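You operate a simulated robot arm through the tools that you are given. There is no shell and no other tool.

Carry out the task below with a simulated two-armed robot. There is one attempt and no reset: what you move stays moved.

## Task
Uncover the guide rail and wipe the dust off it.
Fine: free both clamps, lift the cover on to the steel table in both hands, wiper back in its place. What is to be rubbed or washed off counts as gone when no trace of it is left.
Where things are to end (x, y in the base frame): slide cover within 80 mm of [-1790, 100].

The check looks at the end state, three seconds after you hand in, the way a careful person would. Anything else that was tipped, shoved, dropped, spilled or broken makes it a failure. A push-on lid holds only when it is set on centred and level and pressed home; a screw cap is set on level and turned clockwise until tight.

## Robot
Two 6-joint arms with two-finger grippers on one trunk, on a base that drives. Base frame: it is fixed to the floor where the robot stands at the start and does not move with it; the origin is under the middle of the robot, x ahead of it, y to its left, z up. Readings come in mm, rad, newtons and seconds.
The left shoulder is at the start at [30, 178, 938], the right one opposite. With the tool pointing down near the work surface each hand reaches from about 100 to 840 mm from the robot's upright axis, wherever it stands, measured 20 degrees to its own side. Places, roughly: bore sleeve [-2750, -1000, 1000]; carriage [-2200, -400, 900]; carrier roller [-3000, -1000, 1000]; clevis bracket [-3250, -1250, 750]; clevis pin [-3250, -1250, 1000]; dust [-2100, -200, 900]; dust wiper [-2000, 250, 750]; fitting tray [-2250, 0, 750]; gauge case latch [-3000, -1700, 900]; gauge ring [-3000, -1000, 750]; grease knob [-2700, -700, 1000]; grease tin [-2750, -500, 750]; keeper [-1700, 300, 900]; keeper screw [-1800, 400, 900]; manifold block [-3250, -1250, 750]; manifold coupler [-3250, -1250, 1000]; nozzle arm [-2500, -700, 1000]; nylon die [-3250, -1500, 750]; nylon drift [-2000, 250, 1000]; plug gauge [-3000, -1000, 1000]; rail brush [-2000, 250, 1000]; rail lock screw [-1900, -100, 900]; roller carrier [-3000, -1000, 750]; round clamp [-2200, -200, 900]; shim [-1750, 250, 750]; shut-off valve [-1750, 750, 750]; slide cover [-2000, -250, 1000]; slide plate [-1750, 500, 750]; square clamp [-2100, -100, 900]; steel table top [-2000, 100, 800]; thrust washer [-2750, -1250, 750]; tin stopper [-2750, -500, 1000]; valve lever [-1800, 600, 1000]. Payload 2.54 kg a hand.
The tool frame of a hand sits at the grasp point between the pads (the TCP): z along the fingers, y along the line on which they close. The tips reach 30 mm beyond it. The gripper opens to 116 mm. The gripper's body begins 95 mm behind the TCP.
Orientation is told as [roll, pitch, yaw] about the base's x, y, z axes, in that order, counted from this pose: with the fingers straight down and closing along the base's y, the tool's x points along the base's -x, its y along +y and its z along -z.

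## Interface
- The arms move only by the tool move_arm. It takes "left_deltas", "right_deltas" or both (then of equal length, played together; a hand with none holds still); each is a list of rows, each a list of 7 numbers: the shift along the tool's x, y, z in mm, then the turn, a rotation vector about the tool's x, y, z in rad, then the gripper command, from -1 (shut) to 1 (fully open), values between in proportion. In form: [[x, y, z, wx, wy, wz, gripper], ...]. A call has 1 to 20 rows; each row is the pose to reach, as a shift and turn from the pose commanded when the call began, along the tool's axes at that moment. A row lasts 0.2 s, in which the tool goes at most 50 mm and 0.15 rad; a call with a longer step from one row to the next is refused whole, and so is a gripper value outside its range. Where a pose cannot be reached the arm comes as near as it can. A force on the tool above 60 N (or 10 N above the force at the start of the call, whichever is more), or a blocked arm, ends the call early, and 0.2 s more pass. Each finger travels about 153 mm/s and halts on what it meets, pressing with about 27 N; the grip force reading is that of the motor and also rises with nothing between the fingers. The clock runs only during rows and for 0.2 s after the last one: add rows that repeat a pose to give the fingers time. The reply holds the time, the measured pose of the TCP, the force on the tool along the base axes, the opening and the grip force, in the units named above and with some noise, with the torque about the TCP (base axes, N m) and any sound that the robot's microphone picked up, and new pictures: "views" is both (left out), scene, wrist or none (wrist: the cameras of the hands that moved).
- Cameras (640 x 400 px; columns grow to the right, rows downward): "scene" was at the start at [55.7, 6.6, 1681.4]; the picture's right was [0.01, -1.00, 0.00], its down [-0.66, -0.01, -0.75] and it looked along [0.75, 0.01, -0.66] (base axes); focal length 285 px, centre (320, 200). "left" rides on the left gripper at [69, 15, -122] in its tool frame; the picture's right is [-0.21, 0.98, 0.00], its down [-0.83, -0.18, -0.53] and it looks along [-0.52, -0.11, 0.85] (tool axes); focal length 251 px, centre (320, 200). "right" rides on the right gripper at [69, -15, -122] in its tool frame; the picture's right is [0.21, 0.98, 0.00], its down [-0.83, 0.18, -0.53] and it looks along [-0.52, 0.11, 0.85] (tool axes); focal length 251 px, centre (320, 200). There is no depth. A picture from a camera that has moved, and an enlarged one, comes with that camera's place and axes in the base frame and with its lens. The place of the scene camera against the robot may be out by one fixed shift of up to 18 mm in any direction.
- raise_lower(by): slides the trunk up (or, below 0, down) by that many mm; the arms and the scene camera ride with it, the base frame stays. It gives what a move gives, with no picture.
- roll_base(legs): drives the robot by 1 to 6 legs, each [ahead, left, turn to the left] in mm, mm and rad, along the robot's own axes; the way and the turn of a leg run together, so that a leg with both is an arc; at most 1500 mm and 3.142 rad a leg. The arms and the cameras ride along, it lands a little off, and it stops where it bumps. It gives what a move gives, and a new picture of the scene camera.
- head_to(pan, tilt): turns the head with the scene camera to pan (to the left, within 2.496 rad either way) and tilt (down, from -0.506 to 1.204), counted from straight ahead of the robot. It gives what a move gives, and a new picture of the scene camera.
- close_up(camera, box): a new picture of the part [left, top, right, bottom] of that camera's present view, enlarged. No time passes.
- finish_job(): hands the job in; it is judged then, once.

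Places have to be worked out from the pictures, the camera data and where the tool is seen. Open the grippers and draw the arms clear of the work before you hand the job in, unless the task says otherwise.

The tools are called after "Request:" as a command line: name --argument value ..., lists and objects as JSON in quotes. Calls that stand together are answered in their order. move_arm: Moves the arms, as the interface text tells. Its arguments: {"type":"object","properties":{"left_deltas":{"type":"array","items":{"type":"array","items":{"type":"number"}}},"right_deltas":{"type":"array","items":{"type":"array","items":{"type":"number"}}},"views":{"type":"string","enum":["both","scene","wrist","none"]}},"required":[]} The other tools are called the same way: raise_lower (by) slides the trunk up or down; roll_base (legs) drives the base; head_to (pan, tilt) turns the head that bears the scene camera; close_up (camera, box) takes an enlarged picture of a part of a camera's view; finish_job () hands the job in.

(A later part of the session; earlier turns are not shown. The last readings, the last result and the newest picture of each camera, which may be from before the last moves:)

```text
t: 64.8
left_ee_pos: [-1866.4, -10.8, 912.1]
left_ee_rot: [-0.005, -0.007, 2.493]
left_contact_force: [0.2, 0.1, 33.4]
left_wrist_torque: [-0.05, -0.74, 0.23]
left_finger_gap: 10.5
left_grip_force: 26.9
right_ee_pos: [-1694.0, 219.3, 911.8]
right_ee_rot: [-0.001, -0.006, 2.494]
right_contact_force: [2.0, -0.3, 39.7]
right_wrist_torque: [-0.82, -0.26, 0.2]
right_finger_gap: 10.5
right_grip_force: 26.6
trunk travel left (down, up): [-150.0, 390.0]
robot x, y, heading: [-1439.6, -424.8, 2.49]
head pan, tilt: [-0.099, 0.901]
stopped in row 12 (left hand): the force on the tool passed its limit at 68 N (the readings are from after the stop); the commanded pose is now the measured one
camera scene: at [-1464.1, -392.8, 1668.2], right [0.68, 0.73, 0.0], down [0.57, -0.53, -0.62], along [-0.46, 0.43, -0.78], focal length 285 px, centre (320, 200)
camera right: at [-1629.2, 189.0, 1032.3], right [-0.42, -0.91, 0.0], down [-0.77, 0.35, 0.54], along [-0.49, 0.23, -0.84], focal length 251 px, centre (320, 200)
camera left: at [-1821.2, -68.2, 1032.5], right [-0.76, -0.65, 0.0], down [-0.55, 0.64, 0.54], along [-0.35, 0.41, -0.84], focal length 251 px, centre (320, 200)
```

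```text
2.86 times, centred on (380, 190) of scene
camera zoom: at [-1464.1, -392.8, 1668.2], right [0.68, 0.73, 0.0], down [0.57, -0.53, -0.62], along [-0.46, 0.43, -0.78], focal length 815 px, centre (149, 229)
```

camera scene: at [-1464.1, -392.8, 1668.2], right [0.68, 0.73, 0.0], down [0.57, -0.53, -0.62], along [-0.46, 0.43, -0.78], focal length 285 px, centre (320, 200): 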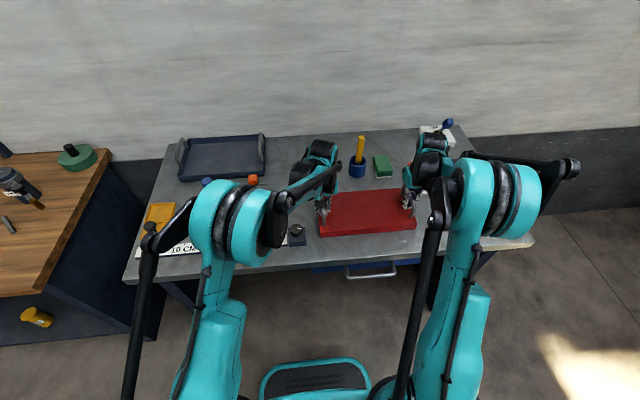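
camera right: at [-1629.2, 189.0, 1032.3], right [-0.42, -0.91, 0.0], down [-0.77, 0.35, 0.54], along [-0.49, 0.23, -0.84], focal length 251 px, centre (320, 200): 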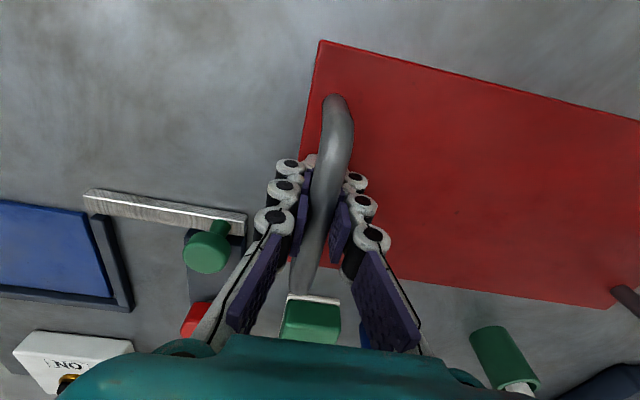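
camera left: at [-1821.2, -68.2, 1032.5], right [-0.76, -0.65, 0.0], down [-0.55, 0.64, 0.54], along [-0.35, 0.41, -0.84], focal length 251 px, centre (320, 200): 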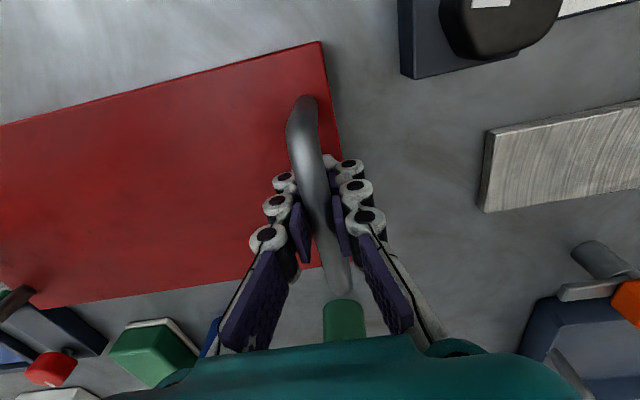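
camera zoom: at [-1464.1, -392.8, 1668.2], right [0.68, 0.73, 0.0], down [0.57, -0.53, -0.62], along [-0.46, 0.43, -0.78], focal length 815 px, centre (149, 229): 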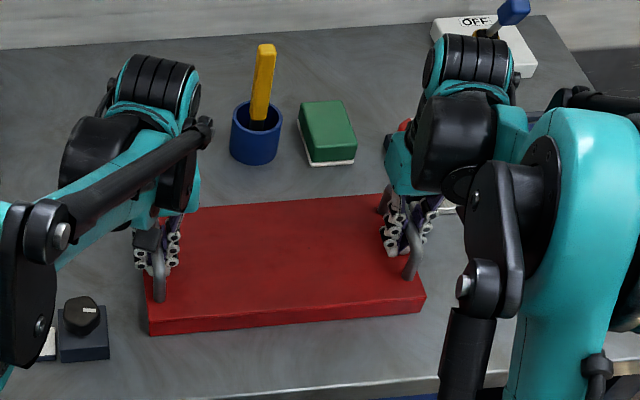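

The cover stands on the table at the target (both hands met an upward force at z ≈ 912). I ease up 1 mm, open both hands and rise clear.

Request:
move_arm --left_deltas '[[0, 0, -1, 0, 0, 0, -1], [0, 0, -1, 0, 0, 0, -0.6], [0, 0, -1, 0, 0, 0, -0.4], [0, 0, -12, 0, 0, 0, -0.4], [0, 0, -40, 0, 0, 0, -0.4], [0, 0, -85, 0, 0, 0, -0.4]]' --right_deltas '[[0, 0, -1, 0, 0, 0, -1], [0, 0, -1, 0, 0, 0, -0.6], [0, 0, -1, 0, 0, 0, -0.4], [0, 0, -12, 0, 0, 0, -0.4], [0, 0, -40, 0, 0, 0, -0.4], [0, 0, -85, 0, 0, 0, -0.4]]' --views "both"

```text
t: 66.2
left_ee_pos: [-1867.9, -9.6, 994.0]
left_ee_rot: [-0.002, -0.003, 2.492]
left_contact_force: [-0.3, 0.1, 0.8]
left_wrist_torque: [0.05, 0.02, 0.02]
left_finger_gap: 34.8
left_grip_force: 0.1
right_ee_pos: [-1695.4, 221.1, 991.9]
right_ee_rot: [0.0, -0.003, 2.494]
right_contact_force: [0.3, 0.4, 0.4]
right_wrist_torque: [0.04, 0.0, 0.01]
right_finger_gap: 34.8
right_grip_force: 0.0
trunk travel left (down, up): [-150.0, 390.0]
robot x, y, heading: [-1440.6, -426.2, 2.491]
head pan, tilt: [-0.099, 0.901]
camera scene: at [-1467.2, -387.9, 1667.6], right [0.68, 0.73, 0.0], down [0.57, -0.53, -0.62], along [-0.46, 0.42, -0.78], focal length 285 px, centre (320, 200)
camera right: at [-1630.1, 190.7, 1113.4], right [-0.42, -0.91, 0.0], down [-0.77, 0.35, 0.54], along [-0.49, 0.23, -0.84], focal length 251 px, centre (320, 200)
camera left: at [-1822.6, -65.6, 1114.9], right [-0.76, -0.65, 0.0], down [-0.55, 0.64, 0.54], along [-0.35, 0.41, -0.84], focal length 251 px, centre (320, 200)
```

scene: 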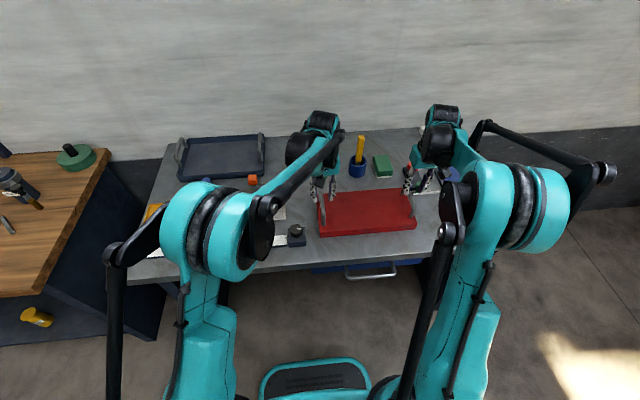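
right: 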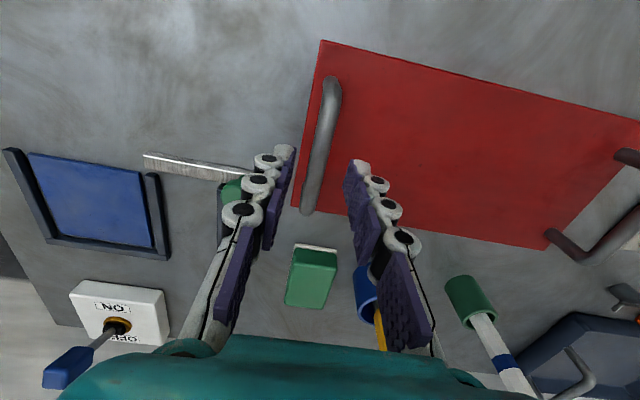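
left: 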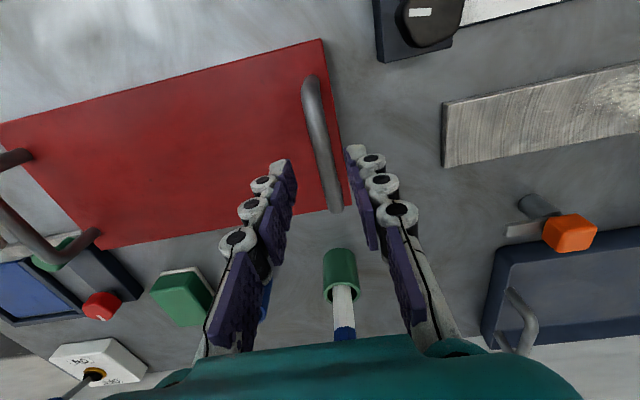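

The cover lies flat on the table near (-1782, 106). Next is the wiper: triangulation puts its top centre at about (-1877, 318, 878), just out of reach, so I first lift and tuck both arms before moving the base.

Request:
move_arm --left_deltas '[[0, 0, -40, 0, 0, 0, -0.4], [20, 40, -70, 0, 0, 0, -0.4], [38, 80, -90, 0, 0, 0, -0.4], [56, 116, -105, 0, 0, 0, -0.4], [74, 152, -115, 0, 0, 0, -0.4], [92, 188, -125, 0, 0, 0, -0.4], [110, 224, -135, 0, 0, 0, -0.4], [128, 260, -142, 0, 0, 0, -0.4], [143, 293, -146, 0, 0, 0, -0.4]]' --right_deltas '[[0, 0, -40, 0, 0, 0, 0], [4, 12, -70, 0, 0, 0, 0.2], [8, 24, -90, 0, 0, 0, 0.2], [12, 37, -105, 0, 0, 0, 0.2], [17, 50, -115, 0, 0, 0, 0.2], [21, 62, -120, 0, 0, 0, 0.2], [25, 75, -126, 0, 0, 0, 0.2], [30, 87, -132, 0, 0, 0, 0.2], [34, 100, -138, 0, 0, 0, 0.2]]' --views "scene"

Request:
close_up --camera "scene" --box '[120, 120, 320, 270]'

Request:
close_up --camera "scene" --box '[300, 110, 500, 260]'

```text
refused: row 2 steps farther than a row can; nothing moved
```

```text
2.67 times, centred on (220, 195) of scene
camera zoom: at [-1467.2, -387.9, 1667.6], right [0.68, 0.73, 0.0], down [0.57, -0.53, -0.62], along [-0.46, 0.42, -0.78], focal length 760 px, centre (587, 213)
```

zoom: 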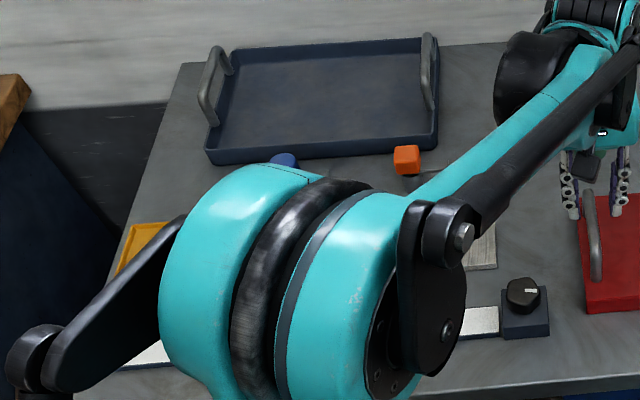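

```text
2.67 times, centred on (400, 185) of scene
camera zoom: at [-1467.2, -387.9, 1667.6], right [0.68, 0.73, 0.0], down [0.57, -0.53, -0.62], along [-0.46, 0.42, -0.78], focal length 760 px, centre (107, 240)
```

zoom: 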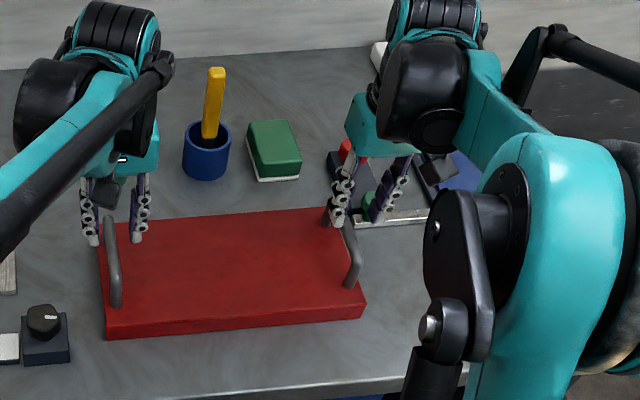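

One step was too long, so nothing moved. I send it again with smaller steps.

Request:
move_arm --left_deltas '[[0, 0, -40, 0, 0, 0, -0.4], [12, 24, -75, 0, 0, 0, -0.4], [30, 60, -95, 0, 0, 0, -0.4], [48, 96, -108, 0, 0, 0, -0.4], [66, 134, -118, 0, 0, 0, -0.4], [84, 172, -126, 0, 0, 0, -0.4], [103, 212, -134, 0, 0, 0, -0.4], [123, 252, -140, 0, 0, 0, -0.4], [143, 293, -146, 0, 0, 0, -0.4]]' --right_deltas '[[0, 0, -40, 0, 0, 0, 0], [4, 12, -70, 0, 0, 0, 0.2], [8, 24, -90, 0, 0, 0, 0.2], [12, 37, -105, 0, 0, 0, 0.2], [17, 50, -115, 0, 0, 0, 0.2], [21, 62, -120, 0, 0, 0, 0.2], [25, 75, -126, 0, 0, 0, 0.2], [30, 87, -132, 0, 0, 0, 0.2], [34, 100, -138, 0, 0, 0, 0.2]]' --views "scene"

Request:
roll_base --legs '[[60, -130, 0]]'

Request:
close_up --camera "right" --box '[0, 0, 640, 400]'

```text
t: 68.2
left_ee_pos: [-1934.2, -329.6, 1135.9]
left_ee_rot: [-0.005, -0.003, 2.494]
left_contact_force: [0.9, -0.5, 0.3]
left_wrist_torque: [0.03, -0.02, 0.03]
left_finger_gap: 34.8
left_grip_force: 0.2
right_ee_pos: [-1729.4, 119.9, 1132.0]
right_ee_rot: [0.002, -0.002, 2.495]
right_contact_force: [-0.1, -0.6, 0.1]
right_wrist_torque: [0.01, 0.0, -0.02]
right_finger_gap: 69.6
right_grip_force: 0.1
trunk travel left (down, up): [-150.0, 390.0]
robot x, y, heading: [-1438.8, -423.9, 2.491]
head pan, tilt: [-0.099, 0.901]
camera scene: at [-1468.4, -387.9, 1667.6], right [0.68, 0.73, 0.0], down [0.57, -0.53, -0.62], along [-0.46, 0.42, -0.78], focal length 285 px, centre (320, 200)
```

scene: 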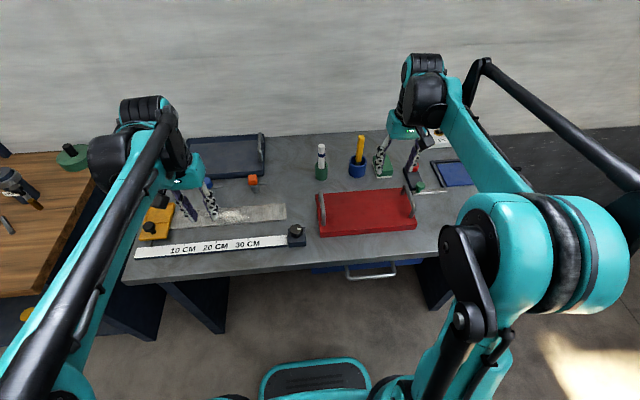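

```text
t: 69.5
left_ee_pos: [-1905.0, -188.2, 1136.8]
left_ee_rot: [-0.002, -0.002, 2.492]
left_contact_force: [0.3, 0.3, -0.3]
left_wrist_torque: [-0.03, 0.01, 0.01]
left_finger_gap: 34.5
left_grip_force: 0.0
right_ee_pos: [-1699.3, 261.9, 1130.0]
right_ee_rot: [0.002, -0.003, 2.492]
right_contact_force: [0.1, 0.5, -0.6]
right_wrist_torque: [-0.05, 0.03, 0.0]
right_finger_gap: 69.5
right_grip_force: 0.2
trunk travel left (down, up): [-150.0, 390.0]
robot x, y, heading: [-1404.1, -284.5, 2.493]
head pan, tilt: [-0.099, 0.901]
camera scene: at [-1437.7, -244.1, 1667.5], right [0.68, 0.73, 0.0], down [0.57, -0.53, -0.62], along [-0.46, 0.42, -0.78], focal length 285 px, centre (320, 200)
```

scene: 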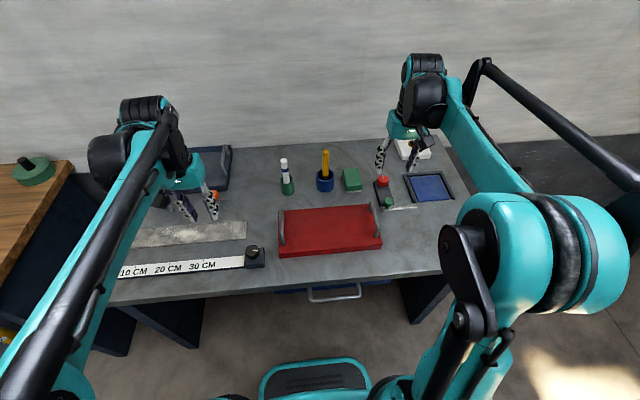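

```text
1.00 times, centred on (320, 200) of right (not enlarged: the box is as wide or as high as the picture)
camera zoom: at [-1635.3, 232.9, 1250.8], right [-0.42, -0.91, 0.0], down [-0.77, 0.35, 0.54], along [-0.49, 0.22, -0.84], focal length 251 px, centre (320, 200)
```

zoom: 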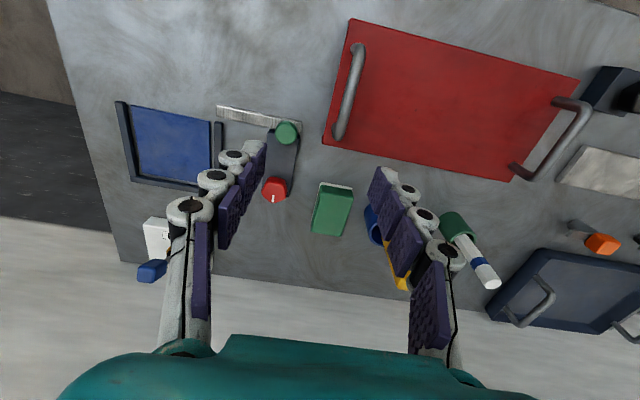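

The base moved; the wiper is in the right camera's view. I enlarge it for its exact position, size and orientation.

Request:
close_up --camera "right" --box '[270, 160, 390, 250]'

Request:
close_up --camera "scene" --box '[270, 140, 430, 240]'

Request:
close_up --camera "scene" --box '[110, 200, 270, 300]'

```text
4.44 times, centred on (330, 205) of right
camera zoom: at [-1635.3, 232.9, 1250.8], right [-0.42, -0.91, 0.0], down [-0.77, 0.35, 0.54], along [-0.49, 0.22, -0.84], focal length 1118 px, centre (276, 178)
```

zoom: 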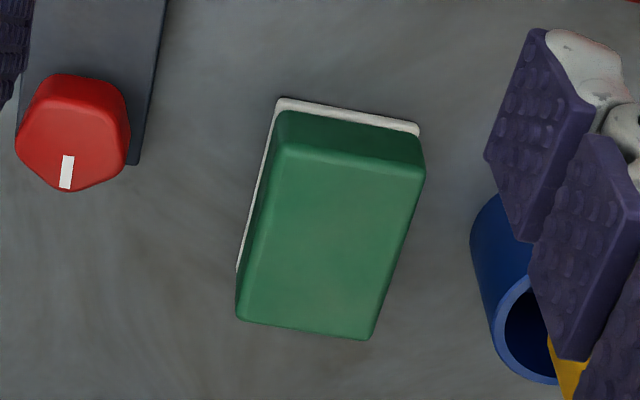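

```text
4.00 times, centred on (350, 190) of scene
camera zoom: at [-1437.7, -244.1, 1667.5], right [0.68, 0.73, 0.0], down [0.57, -0.53, -0.62], along [-0.46, 0.42, -0.78], focal length 1141 px, centre (200, 240)
```

zoom: 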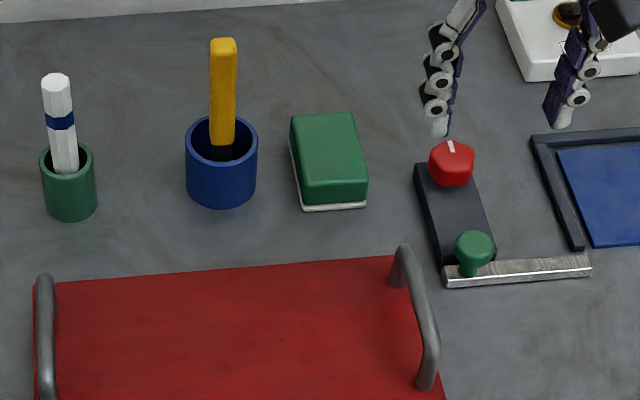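

```text
4.00 times, centred on (190, 250) of scene
camera zoom: at [-1437.7, -244.1, 1667.5], right [0.68, 0.73, 0.0], down [0.57, -0.53, -0.62], along [-0.46, 0.42, -0.78], focal length 1141 px, centre (840, 0)
```

zoom: 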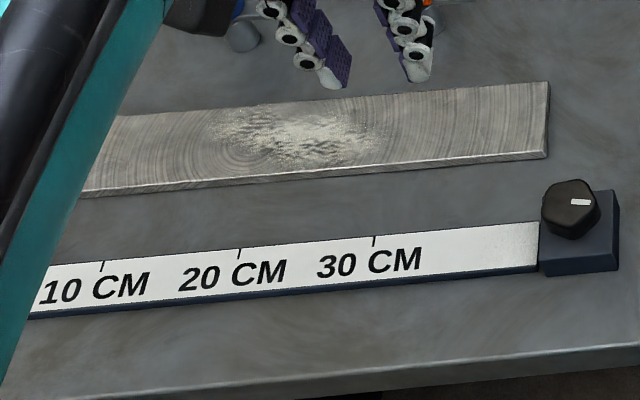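

The wiper is a block about 56 mm wide (across my y) by about 80 mm long, aligned with the robot, near (-1889, 325) with its top at about z = 878. I bring the right hand above it at z = 1030 and check again.

Request:
move_arm --right_deltas '[[-31, 10, 16, 0, 0, 0, 0.28], [-63, 21, 33, 0, 0, 0, 0.28], [-95, 32, 50, 0, 0, 0, 0.28], [-126, 43, 66, 0, 0, 0, 0.28], [-158, 54, 83, 0, 0, 0, 0.28], [-189, 64, 100, 0, 0, 0, 0.28]]' --views "wrist"

Request:
close_up --camera "right" --box '[240, 80, 400, 180]'

```text
t: 70.9
left_ee_pos: [-1905.7, -187.9, 1136.1]
left_ee_rot: [-0.003, -0.001, 2.493]
left_contact_force: [0.6, -1.1, -0.1]
left_wrist_torque: [0.0, -0.04, 0.02]
left_finger_gap: 34.9
left_grip_force: 0.0
right_ee_pos: [-1891.0, 326.3, 1028.2]
right_ee_rot: [-0.001, -0.001, 2.495]
right_contact_force: [-1.4, 0.6, -1.1]
right_wrist_torque: [-0.02, -0.03, 0.01]
right_finger_gap: 74.1
right_grip_force: 0.2
trunk travel left (down, up): [-150.0, 390.0]
robot x, y, heading: [-1403.0, -285.8, 2.497]
head pan, tilt: [-0.099, 0.901]
camera right: at [-1825.8, 296.7, 1150.3], right [-0.42, -0.91, 0.0], down [-0.77, 0.35, 0.53], along [-0.49, 0.22, -0.85], focal length 251 px, centre (320, 200)
```

right: 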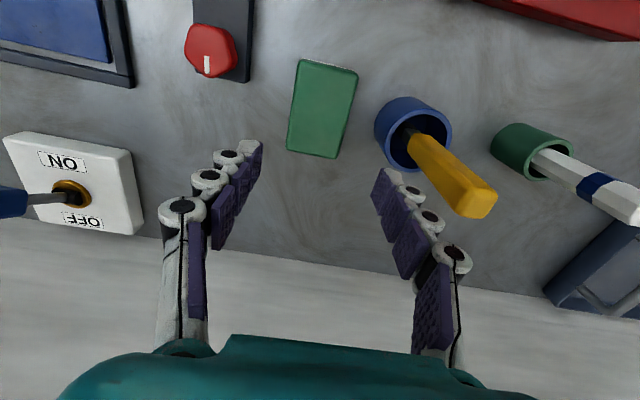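

```text
4.00 times, centred on (320, 130) of right
camera zoom: at [-1825.8, 296.7, 1150.3], right [-0.42, -0.91, 0.0], down [-0.77, 0.35, 0.53], along [-0.49, 0.22, -0.85], focal length 1006 px, centre (320, 480)
```

zoom: 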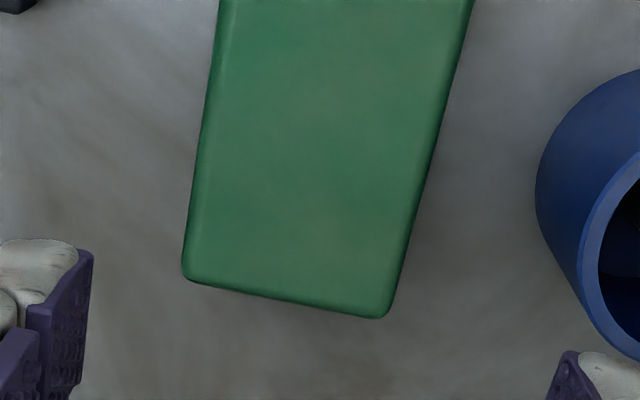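

The wiper's centre lies straight below but about 13 mm nearer the robot than the hand. I correct and go down to z = 915 for a check.

Request:
move_arm --right_deltas '[[13, 0, 35, 0, 0, 0, 0.28], [13, 0, 75, 0, 0, 0, 0.28], [13, 0, 113, 0, 0, 0, 0.28], [13, 0, 113, 0, 0, 0, 0.28]]' --views "both"

Request:
close_up --camera "scene" --box '[270, 120, 430, 220]'

```text
t: 71.9
left_ee_pos: [-1904.7, -187.9, 1136.2]
left_ee_rot: [-0.003, -0.003, 2.493]
left_contact_force: [0.1, -0.4, -0.3]
left_wrist_torque: [0.01, 0.01, -0.02]
left_finger_gap: 34.8
left_grip_force: 0.1
right_ee_pos: [-1879.9, 317.7, 916.6]
right_ee_rot: [0.001, 0.0, 2.494]
right_contact_force: [-0.4, 0.3, 0.4]
right_wrist_torque: [0.0, -0.01, -0.01]
right_finger_gap: 74.1
right_grip_force: 0.1
trunk travel left (down, up): [-150.0, 390.0]
robot x, y, heading: [-1406.3, -281.9, 2.492]
head pan, tilt: [-0.099, 0.901]
camera scene: at [-1437.9, -246.4, 1667.6], right [0.68, 0.73, 0.0], down [0.57, -0.53, -0.62], along [-0.46, 0.42, -0.78], focal length 285 px, centre (320, 200)
camera right: at [-1814.6, 288.1, 1038.3], right [-0.42, -0.91, 0.0], down [-0.77, 0.35, 0.54], along [-0.49, 0.22, -0.84], focal length 251 px, centre (320, 200)
```

scene: 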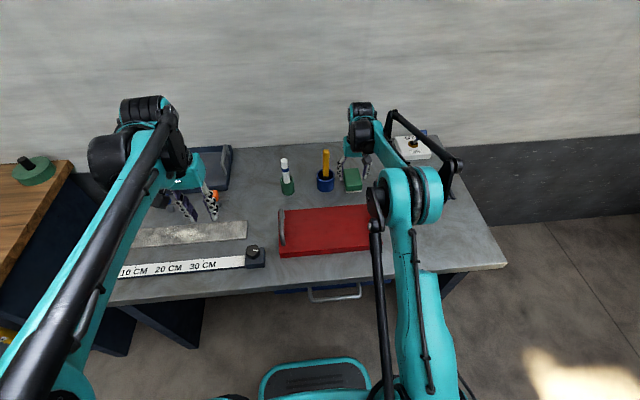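
right: 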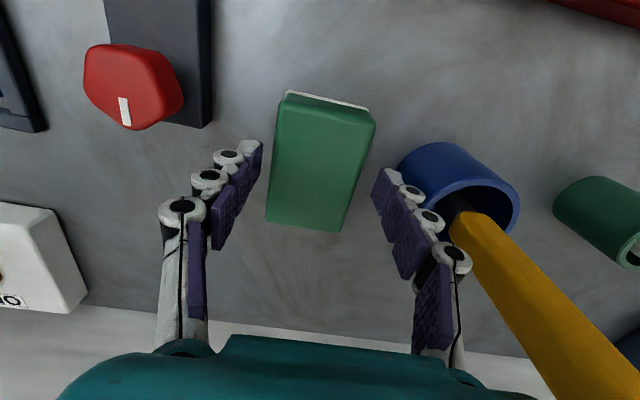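

```text
4.00 times, centred on (350, 170) of scene
camera zoom: at [-1437.9, -246.4, 1667.6], right [0.68, 0.73, 0.0], down [0.57, -0.53, -0.62], along [-0.46, 0.42, -0.78], focal length 1141 px, centre (200, 320)
```

zoom: 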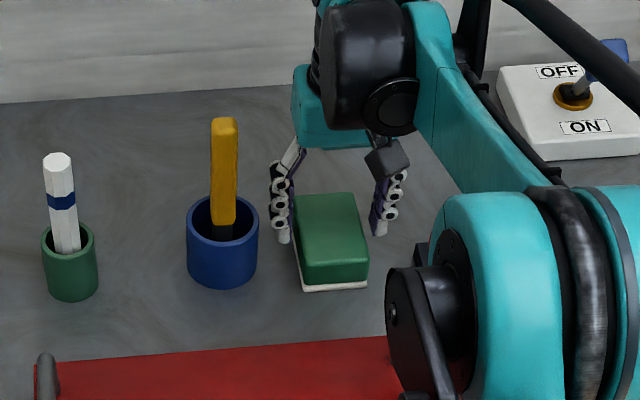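

Triangulating the block's corners gives its top at z ≈ 878 and the table at about z ≈ 847, centre about (-1885, 324). I go down to z ≈ 886 and close on it.

Request:
move_arm --right_deltas '[[-7, -2, 10, 0, 0, 0, 0.28], [-7, -2, 22, 0, 0, 0, 0.28], [-7, -2, 31, 0, 0, 0, 0.28], [-7, -2, 31, 0, 0, 0, 0.0], [-7, -2, 31, 0, 0, 0, -0.4], [-7, -2, 31, 0, 0, 0, -0.4], [-7, -2, 31, 0, 0, 0, -0.4]]' --views "both"

```text
t: 73.5
left_ee_pos: [-1904.1, -189.1, 1136.1]
left_ee_rot: [-0.004, -0.002, 2.491]
left_contact_force: [-0.1, 0.4, -0.2]
left_wrist_torque: [0.01, -0.04, 0.01]
left_finger_gap: 35.0
left_grip_force: 0.1
right_ee_pos: [-1883.9, 322.0, 885.2]
right_ee_rot: [-0.001, -0.003, 2.494]
right_contact_force: [0.6, -0.1, 0.4]
right_wrist_torque: [0.03, -0.05, -0.03]
right_finger_gap: 58.9
right_grip_force: 27.1
trunk travel left (down, up): [-150.0, 390.0]
robot x, y, heading: [-1405.0, -287.1, 2.495]
head pan, tilt: [-0.099, 0.901]
camera scene: at [-1438.2, -246.1, 1667.5], right [0.68, 0.73, 0.0], down [0.57, -0.53, -0.62], along [-0.46, 0.42, -0.78], focal length 285 px, centre (320, 200)
camera right: at [-1819.2, 292.9, 1007.5], right [-0.42, -0.91, 0.0], down [-0.77, 0.35, 0.54], along [-0.49, 0.22, -0.84], focal length 251 px, centre (320, 200)
```

scene: 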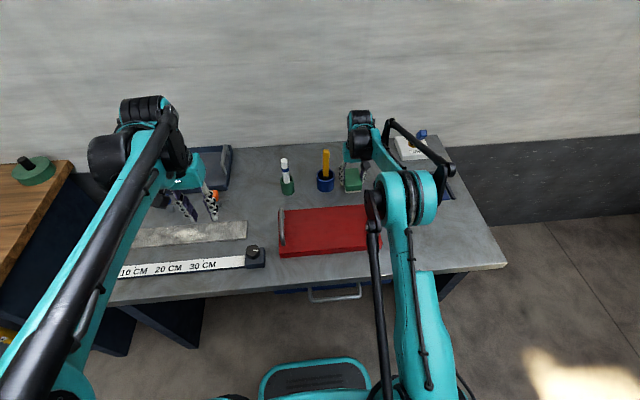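
right: 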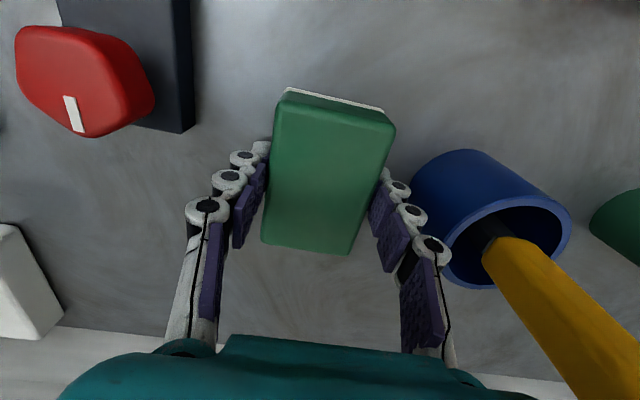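

The wiper is gripped (gap 58.9 mm) with the TCP at (-1883.9, 322.0, 885.2); I note that pose for putting it back. I lift it slowly.

Request:
move_arm --right_deltas '[[0, 0, -3, 0, 0, 0, -0.6], [0, 0, -6, 0, 0, 0, -0.6], [0, 0, -10, 0, 0, 0, -0.6], [0, 0, -15, 0, 0, 0, -0.6], [0, 0, -21, 0, 0, 0, -0.6], [0, 0, -28, 0, 0, 0, -0.6]]' --views "both"

Request:
close_up --camera "scene" --box '[290, 130, 410, 205]'

```text
t: 74.9
left_ee_pos: [-1903.8, -189.5, 1135.4]
left_ee_rot: [-0.004, -0.003, 2.494]
left_contact_force: [0.0, 0.3, -0.4]
left_wrist_torque: [0.01, -0.01, 0.06]
left_finger_gap: 34.8
left_grip_force: 0.1
right_ee_pos: [-1883.4, 322.1, 916.1]
right_ee_rot: [0.0, -0.001, 2.495]
right_contact_force: [-0.8, -0.6, -0.4]
right_wrist_torque: [0.01, 0.0, -0.01]
right_finger_gap: 58.6
right_grip_force: 27.0
trunk travel left (down, up): [-150.0, 390.0]
robot x, y, heading: [-1408.3, -283.7, 2.5]
head pan, tilt: [-0.099, 0.901]
camera scene: at [-1438.2, -246.1, 1667.5], right [0.68, 0.73, 0.0], down [0.57, -0.53, -0.62], along [-0.46, 0.42, -0.78], focal length 285 px, centre (320, 200)
camera right: at [-1818.9, 292.7, 1035.9], right [-0.42, -0.91, 0.0], down [-0.77, 0.35, 0.54], along [-0.49, 0.22, -0.84], focal length 251 px, centre (320, 200)
```

scene: 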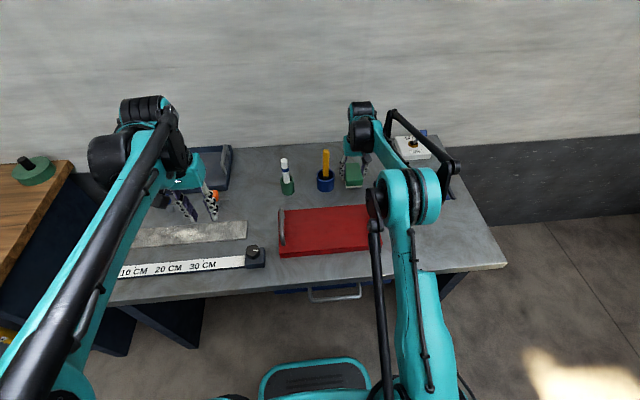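
right: 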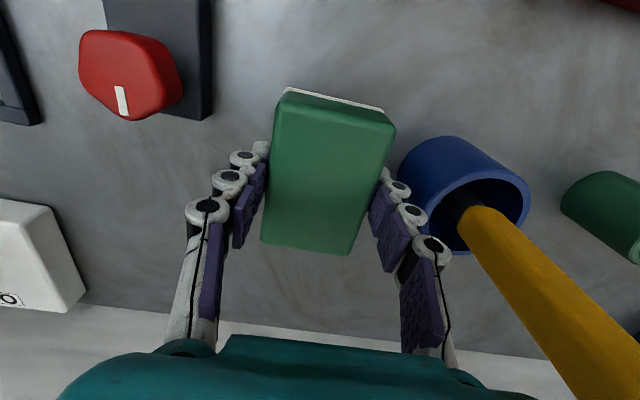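

```text
5.33 times, centred on (350, 168) of scene
camera zoom: at [-1438.2, -246.1, 1667.5], right [0.68, 0.73, 0.0], down [0.57, -0.53, -0.62], along [-0.46, 0.42, -0.78], focal length 1521 px, centre (160, 373)
```

zoom: 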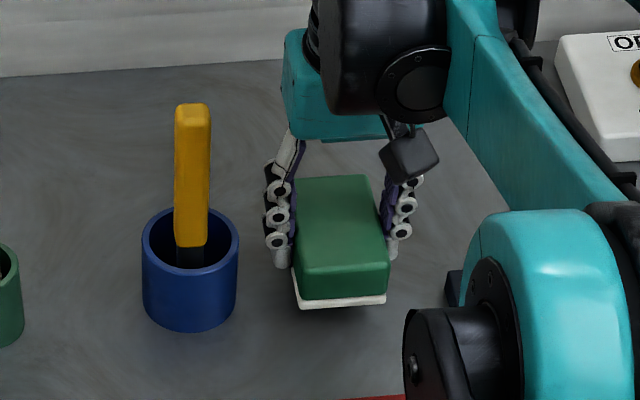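

The wiper came up cleanly with the hand. I raise it further and draw it back toward the robot before driving the base left to the rail.

Request:
move_arm --right_deltas '[[0, 0, -30, 0, 0, 0, -0.6], [0, 0, -70, 0, 0, 0, -0.6], [15, 0, -110, 0, 0, 0, -0.6], [35, 0, -145, 0, 0, 0, -0.6], [65, 0, -170, 0, 0, 0, -0.6], [100, 0, -180, 0, 0, 0, -0.6], [135, 0, -180, 0, 0, 0, -0.6], [160, 0, -180, 0, 0, 0, -0.6]]' --views "wrist"

Request:
roll_base --legs '[[-6, 544, 0]]'

Request:
close_up --camera "right" --box '[0, 0, 640, 400]'

```text
t: 76.7
left_ee_pos: [-1904.9, -189.2, 1137.1]
left_ee_rot: [-0.004, -0.003, 2.493]
left_contact_force: [0.5, -0.2, 0.0]
left_wrist_torque: [0.03, -0.02, -0.02]
left_finger_gap: 34.9
left_grip_force: 0.1
right_ee_pos: [-1754.4, 225.4, 1091.3]
right_ee_rot: [0.0, -0.002, 2.494]
right_contact_force: [-0.1, 0.2, -1.4]
right_wrist_torque: [0.03, 0.01, 0.0]
right_finger_gap: 58.8
right_grip_force: 27.5
trunk travel left (down, up): [-150.0, 390.0]
robot x, y, heading: [-1405.1, -284.8, 2.496]
head pan, tilt: [-0.099, 0.901]
camera right: at [-1689.2, 195.8, 1213.5], right [-0.42, -0.91, 0.0], down [-0.77, 0.35, 0.54], along [-0.49, 0.22, -0.84], focal length 251 px, centre (320, 200)
```

right: 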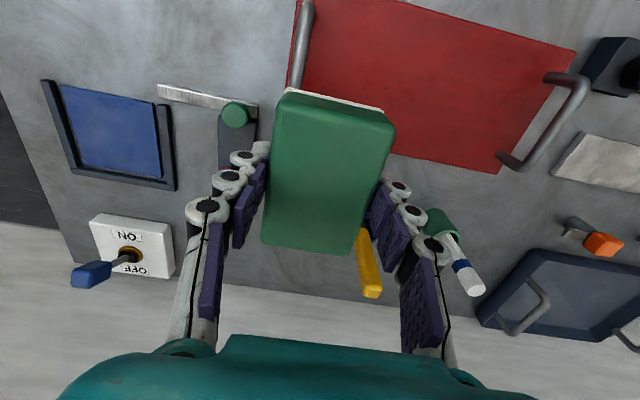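

```text
t: 79.9
left_ee_pos: [-2227.1, -632.0, 1135.7]
left_ee_rot: [-0.005, -0.002, 2.501]
left_contact_force: [0.4, -0.1, -0.6]
left_wrist_torque: [-0.01, -0.02, -0.01]
left_finger_gap: 34.9
left_grip_force: 0.0
right_ee_pos: [-2081.3, -216.4, 1092.7]
right_ee_rot: [0.001, -0.001, 2.503]
right_contact_force: [0.5, -0.3, -0.8]
right_wrist_torque: [0.01, -0.03, -0.01]
right_finger_gap: 59.0
right_grip_force: 26.8
trunk travel left (down, up): [-150.0, 390.0]
robot x, y, heading: [-1729.5, -722.5, 2.498]
head pan, tilt: [-0.099, 0.901]
camera scene: at [-1761.0, -686.0, 1667.5], right [0.67, 0.74, 0.0], down [0.58, -0.53, -0.62], along [-0.46, 0.42, -0.78], focal length 285 px, centre (320, 200)
```

scene: 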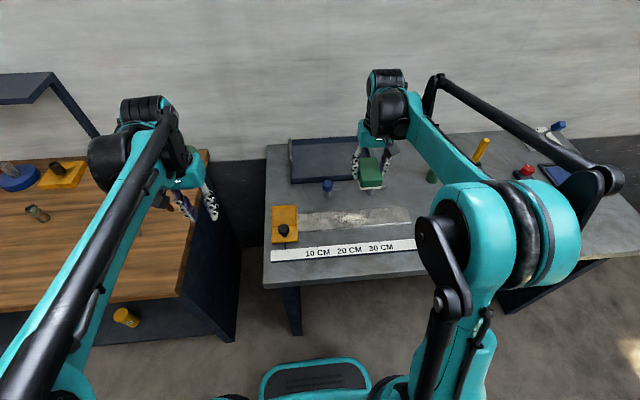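

```text
1.00 times, centred on (320, 200) of right (not enlarged: the box is as wide or as high as the picture)
camera zoom: at [-2016.3, -245.6, 1213.4], right [-0.41, -0.91, 0.0], down [-0.77, 0.35, 0.54], along [-0.49, 0.22, -0.84], focal length 251 px, centre (320, 200)
```

zoom: 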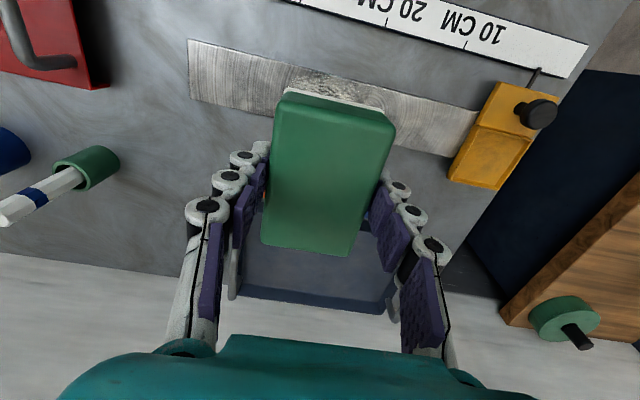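

The rail's centre line runs from about (-1974, -82) to (-2200, -382), about 67 mm wide, top near z ≈ 858. I zoom on the dust patch for its extent.

Request:
close_up --camera "scene" --box '[260, 170, 440, 270]'

```text
3.56 times, centred on (350, 220) of scene
camera zoom: at [-1761.0, -686.0, 1667.5], right [0.67, 0.74, 0.0], down [0.58, -0.53, -0.62], along [-0.46, 0.42, -0.78], focal length 1014 px, centre (213, 129)
```

zoom: 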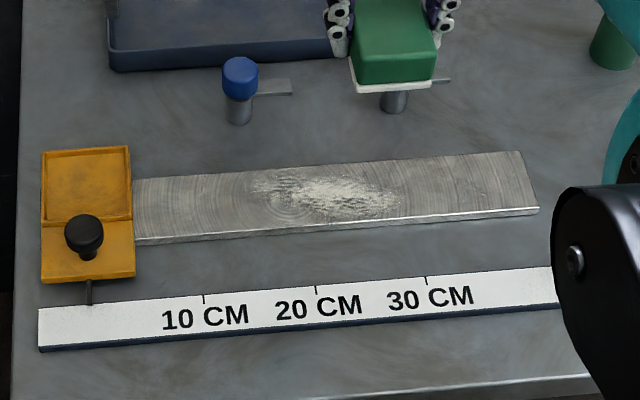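

The dust covers about ±75 mm around the rail's middle (-2087, -232). I bring the wiper over the clean right part of the rail, 120 mm right of the middle, and down to 20 mm above it.

Request:
move_arm --right_deltas '[[1, -20, 30, 0, 0, 0, -0.6], [2, -45, 60, 0, 0, 0, -0.6], [3, -70, 95, 0, 0, 0, -0.6], [4, -90, 130, 0, 0, 0, -0.6], [4.7, -104, 160, 0, 0, 0, -0.6], [4.7, -104, 178, 0, 0, 0, -0.6], [4.7, -104, 178, 0, 0, 0, -0.6]]' --views "both"

Request:
close_up --camera "scene" --box '[260, 170, 440, 270]'

```text
t: 81.5
left_ee_pos: [-2228.1, -632.1, 1136.3]
left_ee_rot: [-0.004, -0.001, 2.502]
left_contact_force: [-0.2, -1.1, -0.4]
left_wrist_torque: [0.02, 0.01, 0.01]
left_finger_gap: 34.5
left_grip_force: 0.0
right_ee_pos: [-2013.9, -134.6, 913.8]
right_ee_rot: [0.0, -0.002, 2.503]
right_contact_force: [0.6, 0.7, -1.1]
right_wrist_torque: [0.0, 0.0, -0.01]
right_finger_gap: 58.9
right_grip_force: 26.9
trunk travel left (down, up): [-150.0, 390.0]
robot x, y, heading: [-1733.8, -724.5, 2.5]
head pan, tilt: [-0.099, 0.901]
camera scene: at [-1760.2, -685.2, 1667.6], right [0.67, 0.74, 0.0], down [0.58, -0.53, -0.62], along [-0.46, 0.42, -0.78], focal length 285 px, centre (320, 200)
camera right: at [-1948.9, -164.4, 1035.3], right [-0.41, -0.91, 0.0], down [-0.77, 0.35, 0.54], along [-0.49, 0.22, -0.84], focal length 251 px, centre (320, 200)
```

scene: 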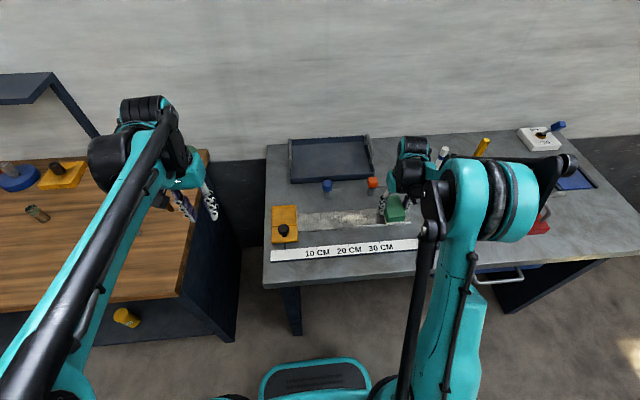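
right: 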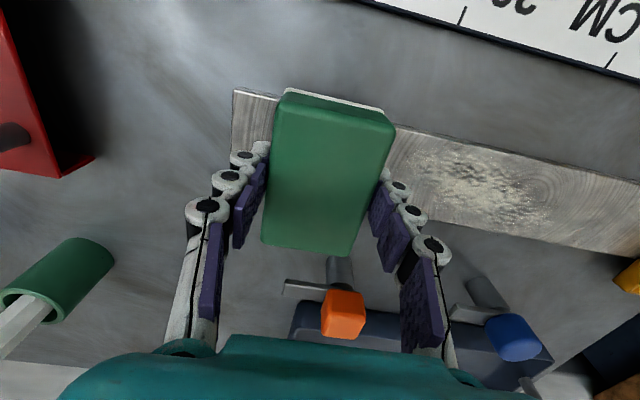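

```text
3.56 times, centred on (350, 220) of scene
camera zoom: at [-1760.2, -685.2, 1667.6], right [0.67, 0.74, 0.0], down [0.58, -0.53, -0.62], along [-0.46, 0.42, -0.78], focal length 1014 px, centre (213, 129)
```

zoom: 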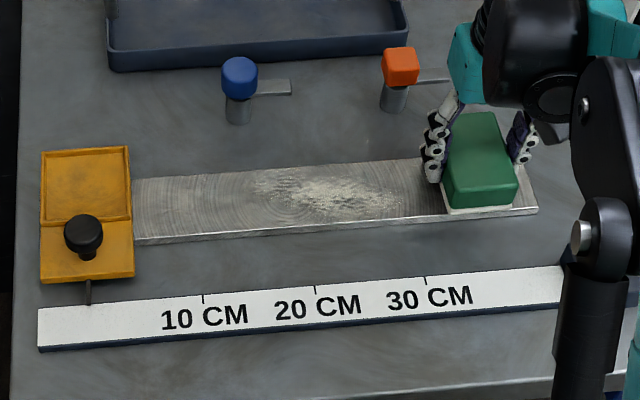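

The wiper is over the rail's right end, spanning its whole width. I lower it step by step until it touches.

Request:
move_arm --right_deltas '[[0, 0, 5, 0, 0, 0, -0.6], [0, 0, 10, 0, 0, 0, -0.6], [0, 0, 13, 0, 0, 0, -0.6], [0, 0, 15, 0, 0, 0, -0.6]]' --views "none"

```text
t: 82.5
left_ee_pos: [-2226.5, -631.1, 1135.5]
left_ee_rot: [-0.005, -0.001, 2.502]
left_contact_force: [-0.1, -0.1, -0.2]
left_wrist_torque: [0.01, -0.03, -0.01]
left_finger_gap: 34.7
left_grip_force: 0.1
right_ee_pos: [-2015.2, -135.5, 899.6]
right_ee_rot: [-0.001, -0.002, 2.504]
right_contact_force: [-0.6, -0.3, -1.3]
right_wrist_torque: [0.01, -0.02, 0.01]
right_finger_gap: 59.0
right_grip_force: 27.1
trunk travel left (down, up): [-150.0, 390.0]
robot x, y, heading: [-1730.5, -720.3, 2.505]
head pan, tilt: [-0.099, 0.901]
```

No contact yet at z = 899.6. I go on in 1–2 mm steps.

Request:
move_arm --right_deltas '[[0, 0, 2, 0, 0, 0, -0.6], [0, 0, 3, 0, 0, 0, -0.6], [0, 0, 4, 0, 0, 0, -0.6]]' --views "none"

```text
t: 83.3
left_ee_pos: [-2226.6, -633.0, 1136.3]
left_ee_rot: [-0.005, -0.004, 2.502]
left_contact_force: [0.3, 0.3, 0.4]
left_wrist_torque: [-0.01, 0.0, -0.01]
left_finger_gap: 34.9
left_grip_force: 0.1
right_ee_pos: [-2014.6, -134.0, 897.1]
right_ee_rot: [0.0, -0.003, 2.503]
right_contact_force: [-1.9, 4.5, 22.8]
right_wrist_torque: [0.17, 0.01, 0.02]
right_finger_gap: 59.6
right_grip_force: 27.2
trunk travel left (down, up): [-150.0, 390.0]
robot x, y, heading: [-1732.0, -721.2, 2.5]
head pan, tilt: [-0.099, 0.901]
```

The wiper is on the rail with about 23 N. I ease by 0.7 mm and make the first stroke 80 mm to the left, checking the pressure.

Request:
move_arm --right_deltas '[[0, 0, -0.7, 0, 0, 0, -0.6], [0, 15, -0.7, 0, 0, 0, -0.6], [0, 30, -0.7, 0, 0, 0, -0.6], [0, 45, -0.7, 0, 0, 0, -0.6], [0, 60, -0.7, 0, 0, 0, -0.6], [0, 80, -0.7, 0, 0, 0, -0.6]]' --views "both"

Request:
close_up --camera "scene" --box '[260, 170, 440, 270]'

```text
t: 84.7
left_ee_pos: [-2225.7, -632.3, 1136.1]
left_ee_rot: [-0.004, -0.004, 2.502]
left_contact_force: [0.2, 0.1, -0.5]
left_wrist_torque: [-0.01, -0.04, 0.02]
left_finger_gap: 34.9
left_grip_force: 0.0
right_ee_pos: [-2061.6, -200.9, 896.1]
right_ee_rot: [0.001, -0.004, 2.504]
right_contact_force: [3.1, 3.9, 21.9]
right_wrist_torque: [0.18, -0.16, 0.07]
right_finger_gap: 59.2
right_grip_force: 26.5
trunk travel left (down, up): [-150.0, 390.0]
robot x, y, heading: [-1730.8, -725.5, 2.507]
head pan, tilt: [-0.099, 0.901]
camera scene: at [-1759.1, -687.1, 1667.7], right [0.67, 0.74, 0.0], down [0.58, -0.53, -0.62], along [-0.46, 0.42, -0.78], focal length 285 px, centre (320, 200)
camera right: at [-1996.4, -229.9, 1017.2], right [-0.41, -0.91, 0.0], down [-0.77, 0.35, 0.54], along [-0.49, 0.22, -0.84], focal length 251 px, centre (320, 200)
```

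scene: 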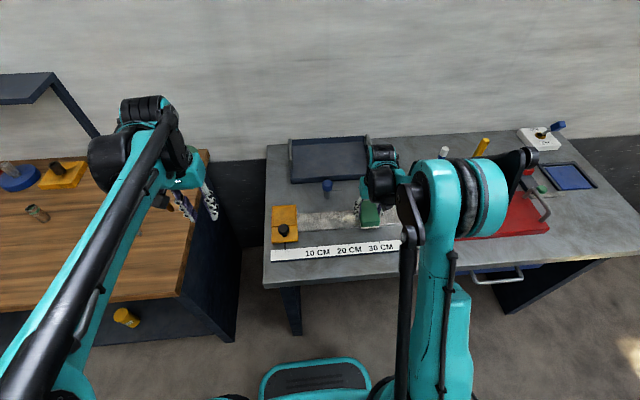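
right: 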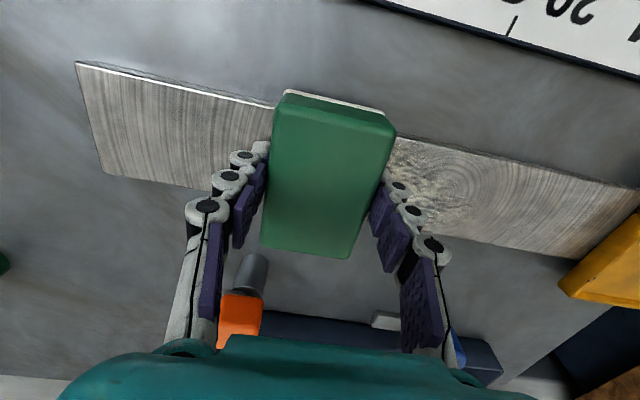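

```text
3.56 times, centred on (350, 220) of scene
camera zoom: at [-1759.1, -687.1, 1667.7], right [0.67, 0.74, 0.0], down [0.58, -0.53, -0.62], along [-0.46, 0.42, -0.78], focal length 1014 px, centre (213, 129)
```

zoom: 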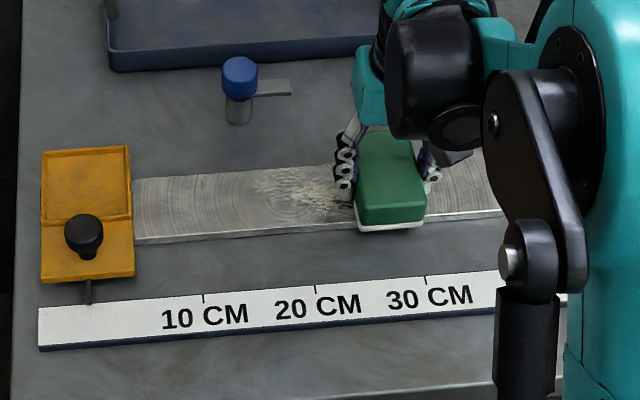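

Pressure is steady at 22 N and the swept part looks clean. I continue the stroke to the left, past the dust's far end.

Request:
move_arm --right_deltas '[[0, 18, 0, 0, 0, 0, -0.6], [0, 36, 0, 0, 0, 0, -0.6], [0, 54, 0, 0, 0, 0, -0.6], [0, 72, 0, 0, 0, 0, -0.6], [0, 90, 0, 0, 0, 0, -0.6], [0, 108, 0, 0, 0, 0, -0.6], [0, 126, 0, 0, 0, 0, -0.6], [0, 142, 0, 0, 0, 0, -0.6]]' --views "both"

Request:
close_up --camera "scene" --box '[260, 170, 440, 270]'

```text
t: 86.5
left_ee_pos: [-2226.8, -632.3, 1136.2]
left_ee_rot: [-0.001, -0.001, 2.501]
left_contact_force: [0.1, 0.4, -0.5]
left_wrist_torque: [0.01, -0.03, -0.03]
left_finger_gap: 34.8
left_grip_force: 0.0
right_ee_pos: [-2148.3, -313.8, 896.1]
right_ee_rot: [0.001, 0.0, 2.502]
right_contact_force: [0.6, 0.4, -0.2]
right_wrist_torque: [0.0, -0.03, 0.0]
right_finger_gap: 59.1
right_grip_force: 27.3
trunk travel left (down, up): [-150.0, 390.0]
robot x, y, heading: [-1733.1, -723.4, 2.498]
head pan, tilt: [-0.099, 0.901]
camera scene: at [-1760.9, -685.7, 1667.5], right [0.67, 0.74, 0.0], down [0.58, -0.53, -0.62], along [-0.46, 0.42, -0.78], focal length 285 px, centre (320, 200)
camera right: at [-2083.1, -342.9, 1016.9], right [-0.41, -0.91, 0.0], down [-0.77, 0.35, 0.54], along [-0.49, 0.22, -0.84], focal length 251 px, centre (320, 200)
```

scene: 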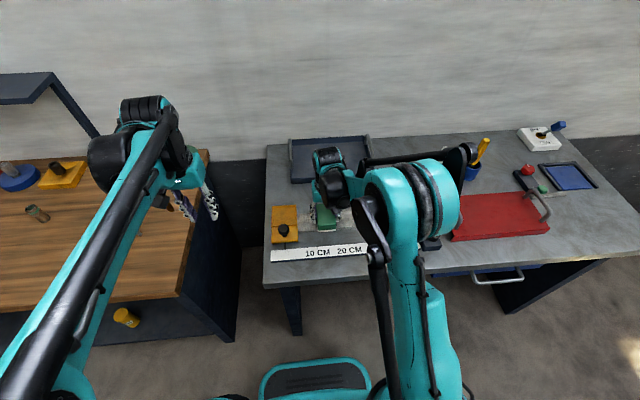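
right: 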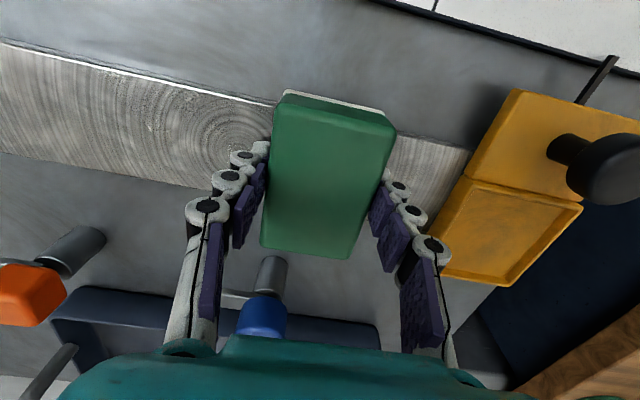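

```text
3.56 times, centred on (350, 220) of scene
camera zoom: at [-1760.9, -685.7, 1667.5], right [0.67, 0.74, 0.0], down [0.58, -0.53, -0.62], along [-0.46, 0.42, -0.78], focal length 1014 px, centre (213, 129)
```

zoom: 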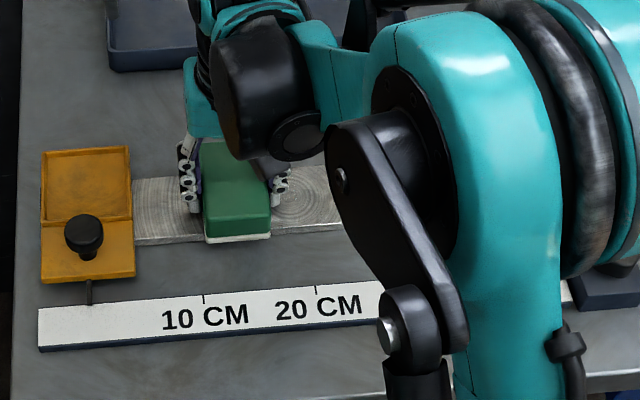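

The pressure was lost towards the end of this stroke (force now about 0). I press down again 1.5 mm and check.

Request:
move_arm --right_deltas '[[0, 0, 0.8, 0, 0, 0, -0.6], [0, 0, 1.6, 0, 0, 0, -0.6]]' --views "none"

```text
t: 87.1
left_ee_pos: [-2226.9, -632.1, 1135.9]
left_ee_rot: [-0.005, -0.004, 2.499]
left_contact_force: [-0.4, -0.7, -0.5]
left_wrist_torque: [-0.02, -0.01, 0.01]
left_finger_gap: 34.6
left_grip_force: 0.1
right_ee_pos: [-2147.6, -313.9, 896.1]
right_ee_rot: [0.0, -0.004, 2.502]
right_contact_force: [-3.9, 2.4, 19.5]
right_wrist_torque: [-0.07, 0.01, 0.01]
right_finger_gap: 59.0
right_grip_force: 26.9
trunk travel left (down, up): [-150.0, 390.0]
robot x, y, heading: [-1730.1, -722.0, 2.499]
head pan, tilt: [-0.099, 0.901]
```

Contact is back at 19.5 N. I stroke back to the right across the dusty stretch, following the slight height drift.

Request:
move_arm --right_deltas '[[0, -18, 0, 0, 0, 0, -0.6], [0, -36, -0.1, 0, 0, 0, -0.6], [0, -54, -0.2, 0, 0, 0, -0.6], [0, -72, -0.4, 0, 0, 0, -0.6]]' --views "none"

```text
t: 88.1
left_ee_pos: [-2225.4, -632.9, 1135.6]
left_ee_rot: [-0.006, -0.004, 2.501]
left_contact_force: [0.4, -0.8, -0.1]
left_wrist_torque: [-0.05, 0.03, 0.02]
left_finger_gap: 34.7
left_grip_force: 0.0
right_ee_pos: [-2104.0, -254.7, 894.7]
right_ee_rot: [0.001, -0.003, 2.502]
right_contact_force: [-3.4, -6.5, 20.8]
right_wrist_torque: [-0.31, 0.19, -0.03]
right_finger_gap: 59.1
right_grip_force: 26.9
trunk travel left (down, up): [-150.0, 390.0]
robot x, y, heading: [-1733.0, -723.1, 2.503]
head pan, tilt: [-0.099, 0.901]
```

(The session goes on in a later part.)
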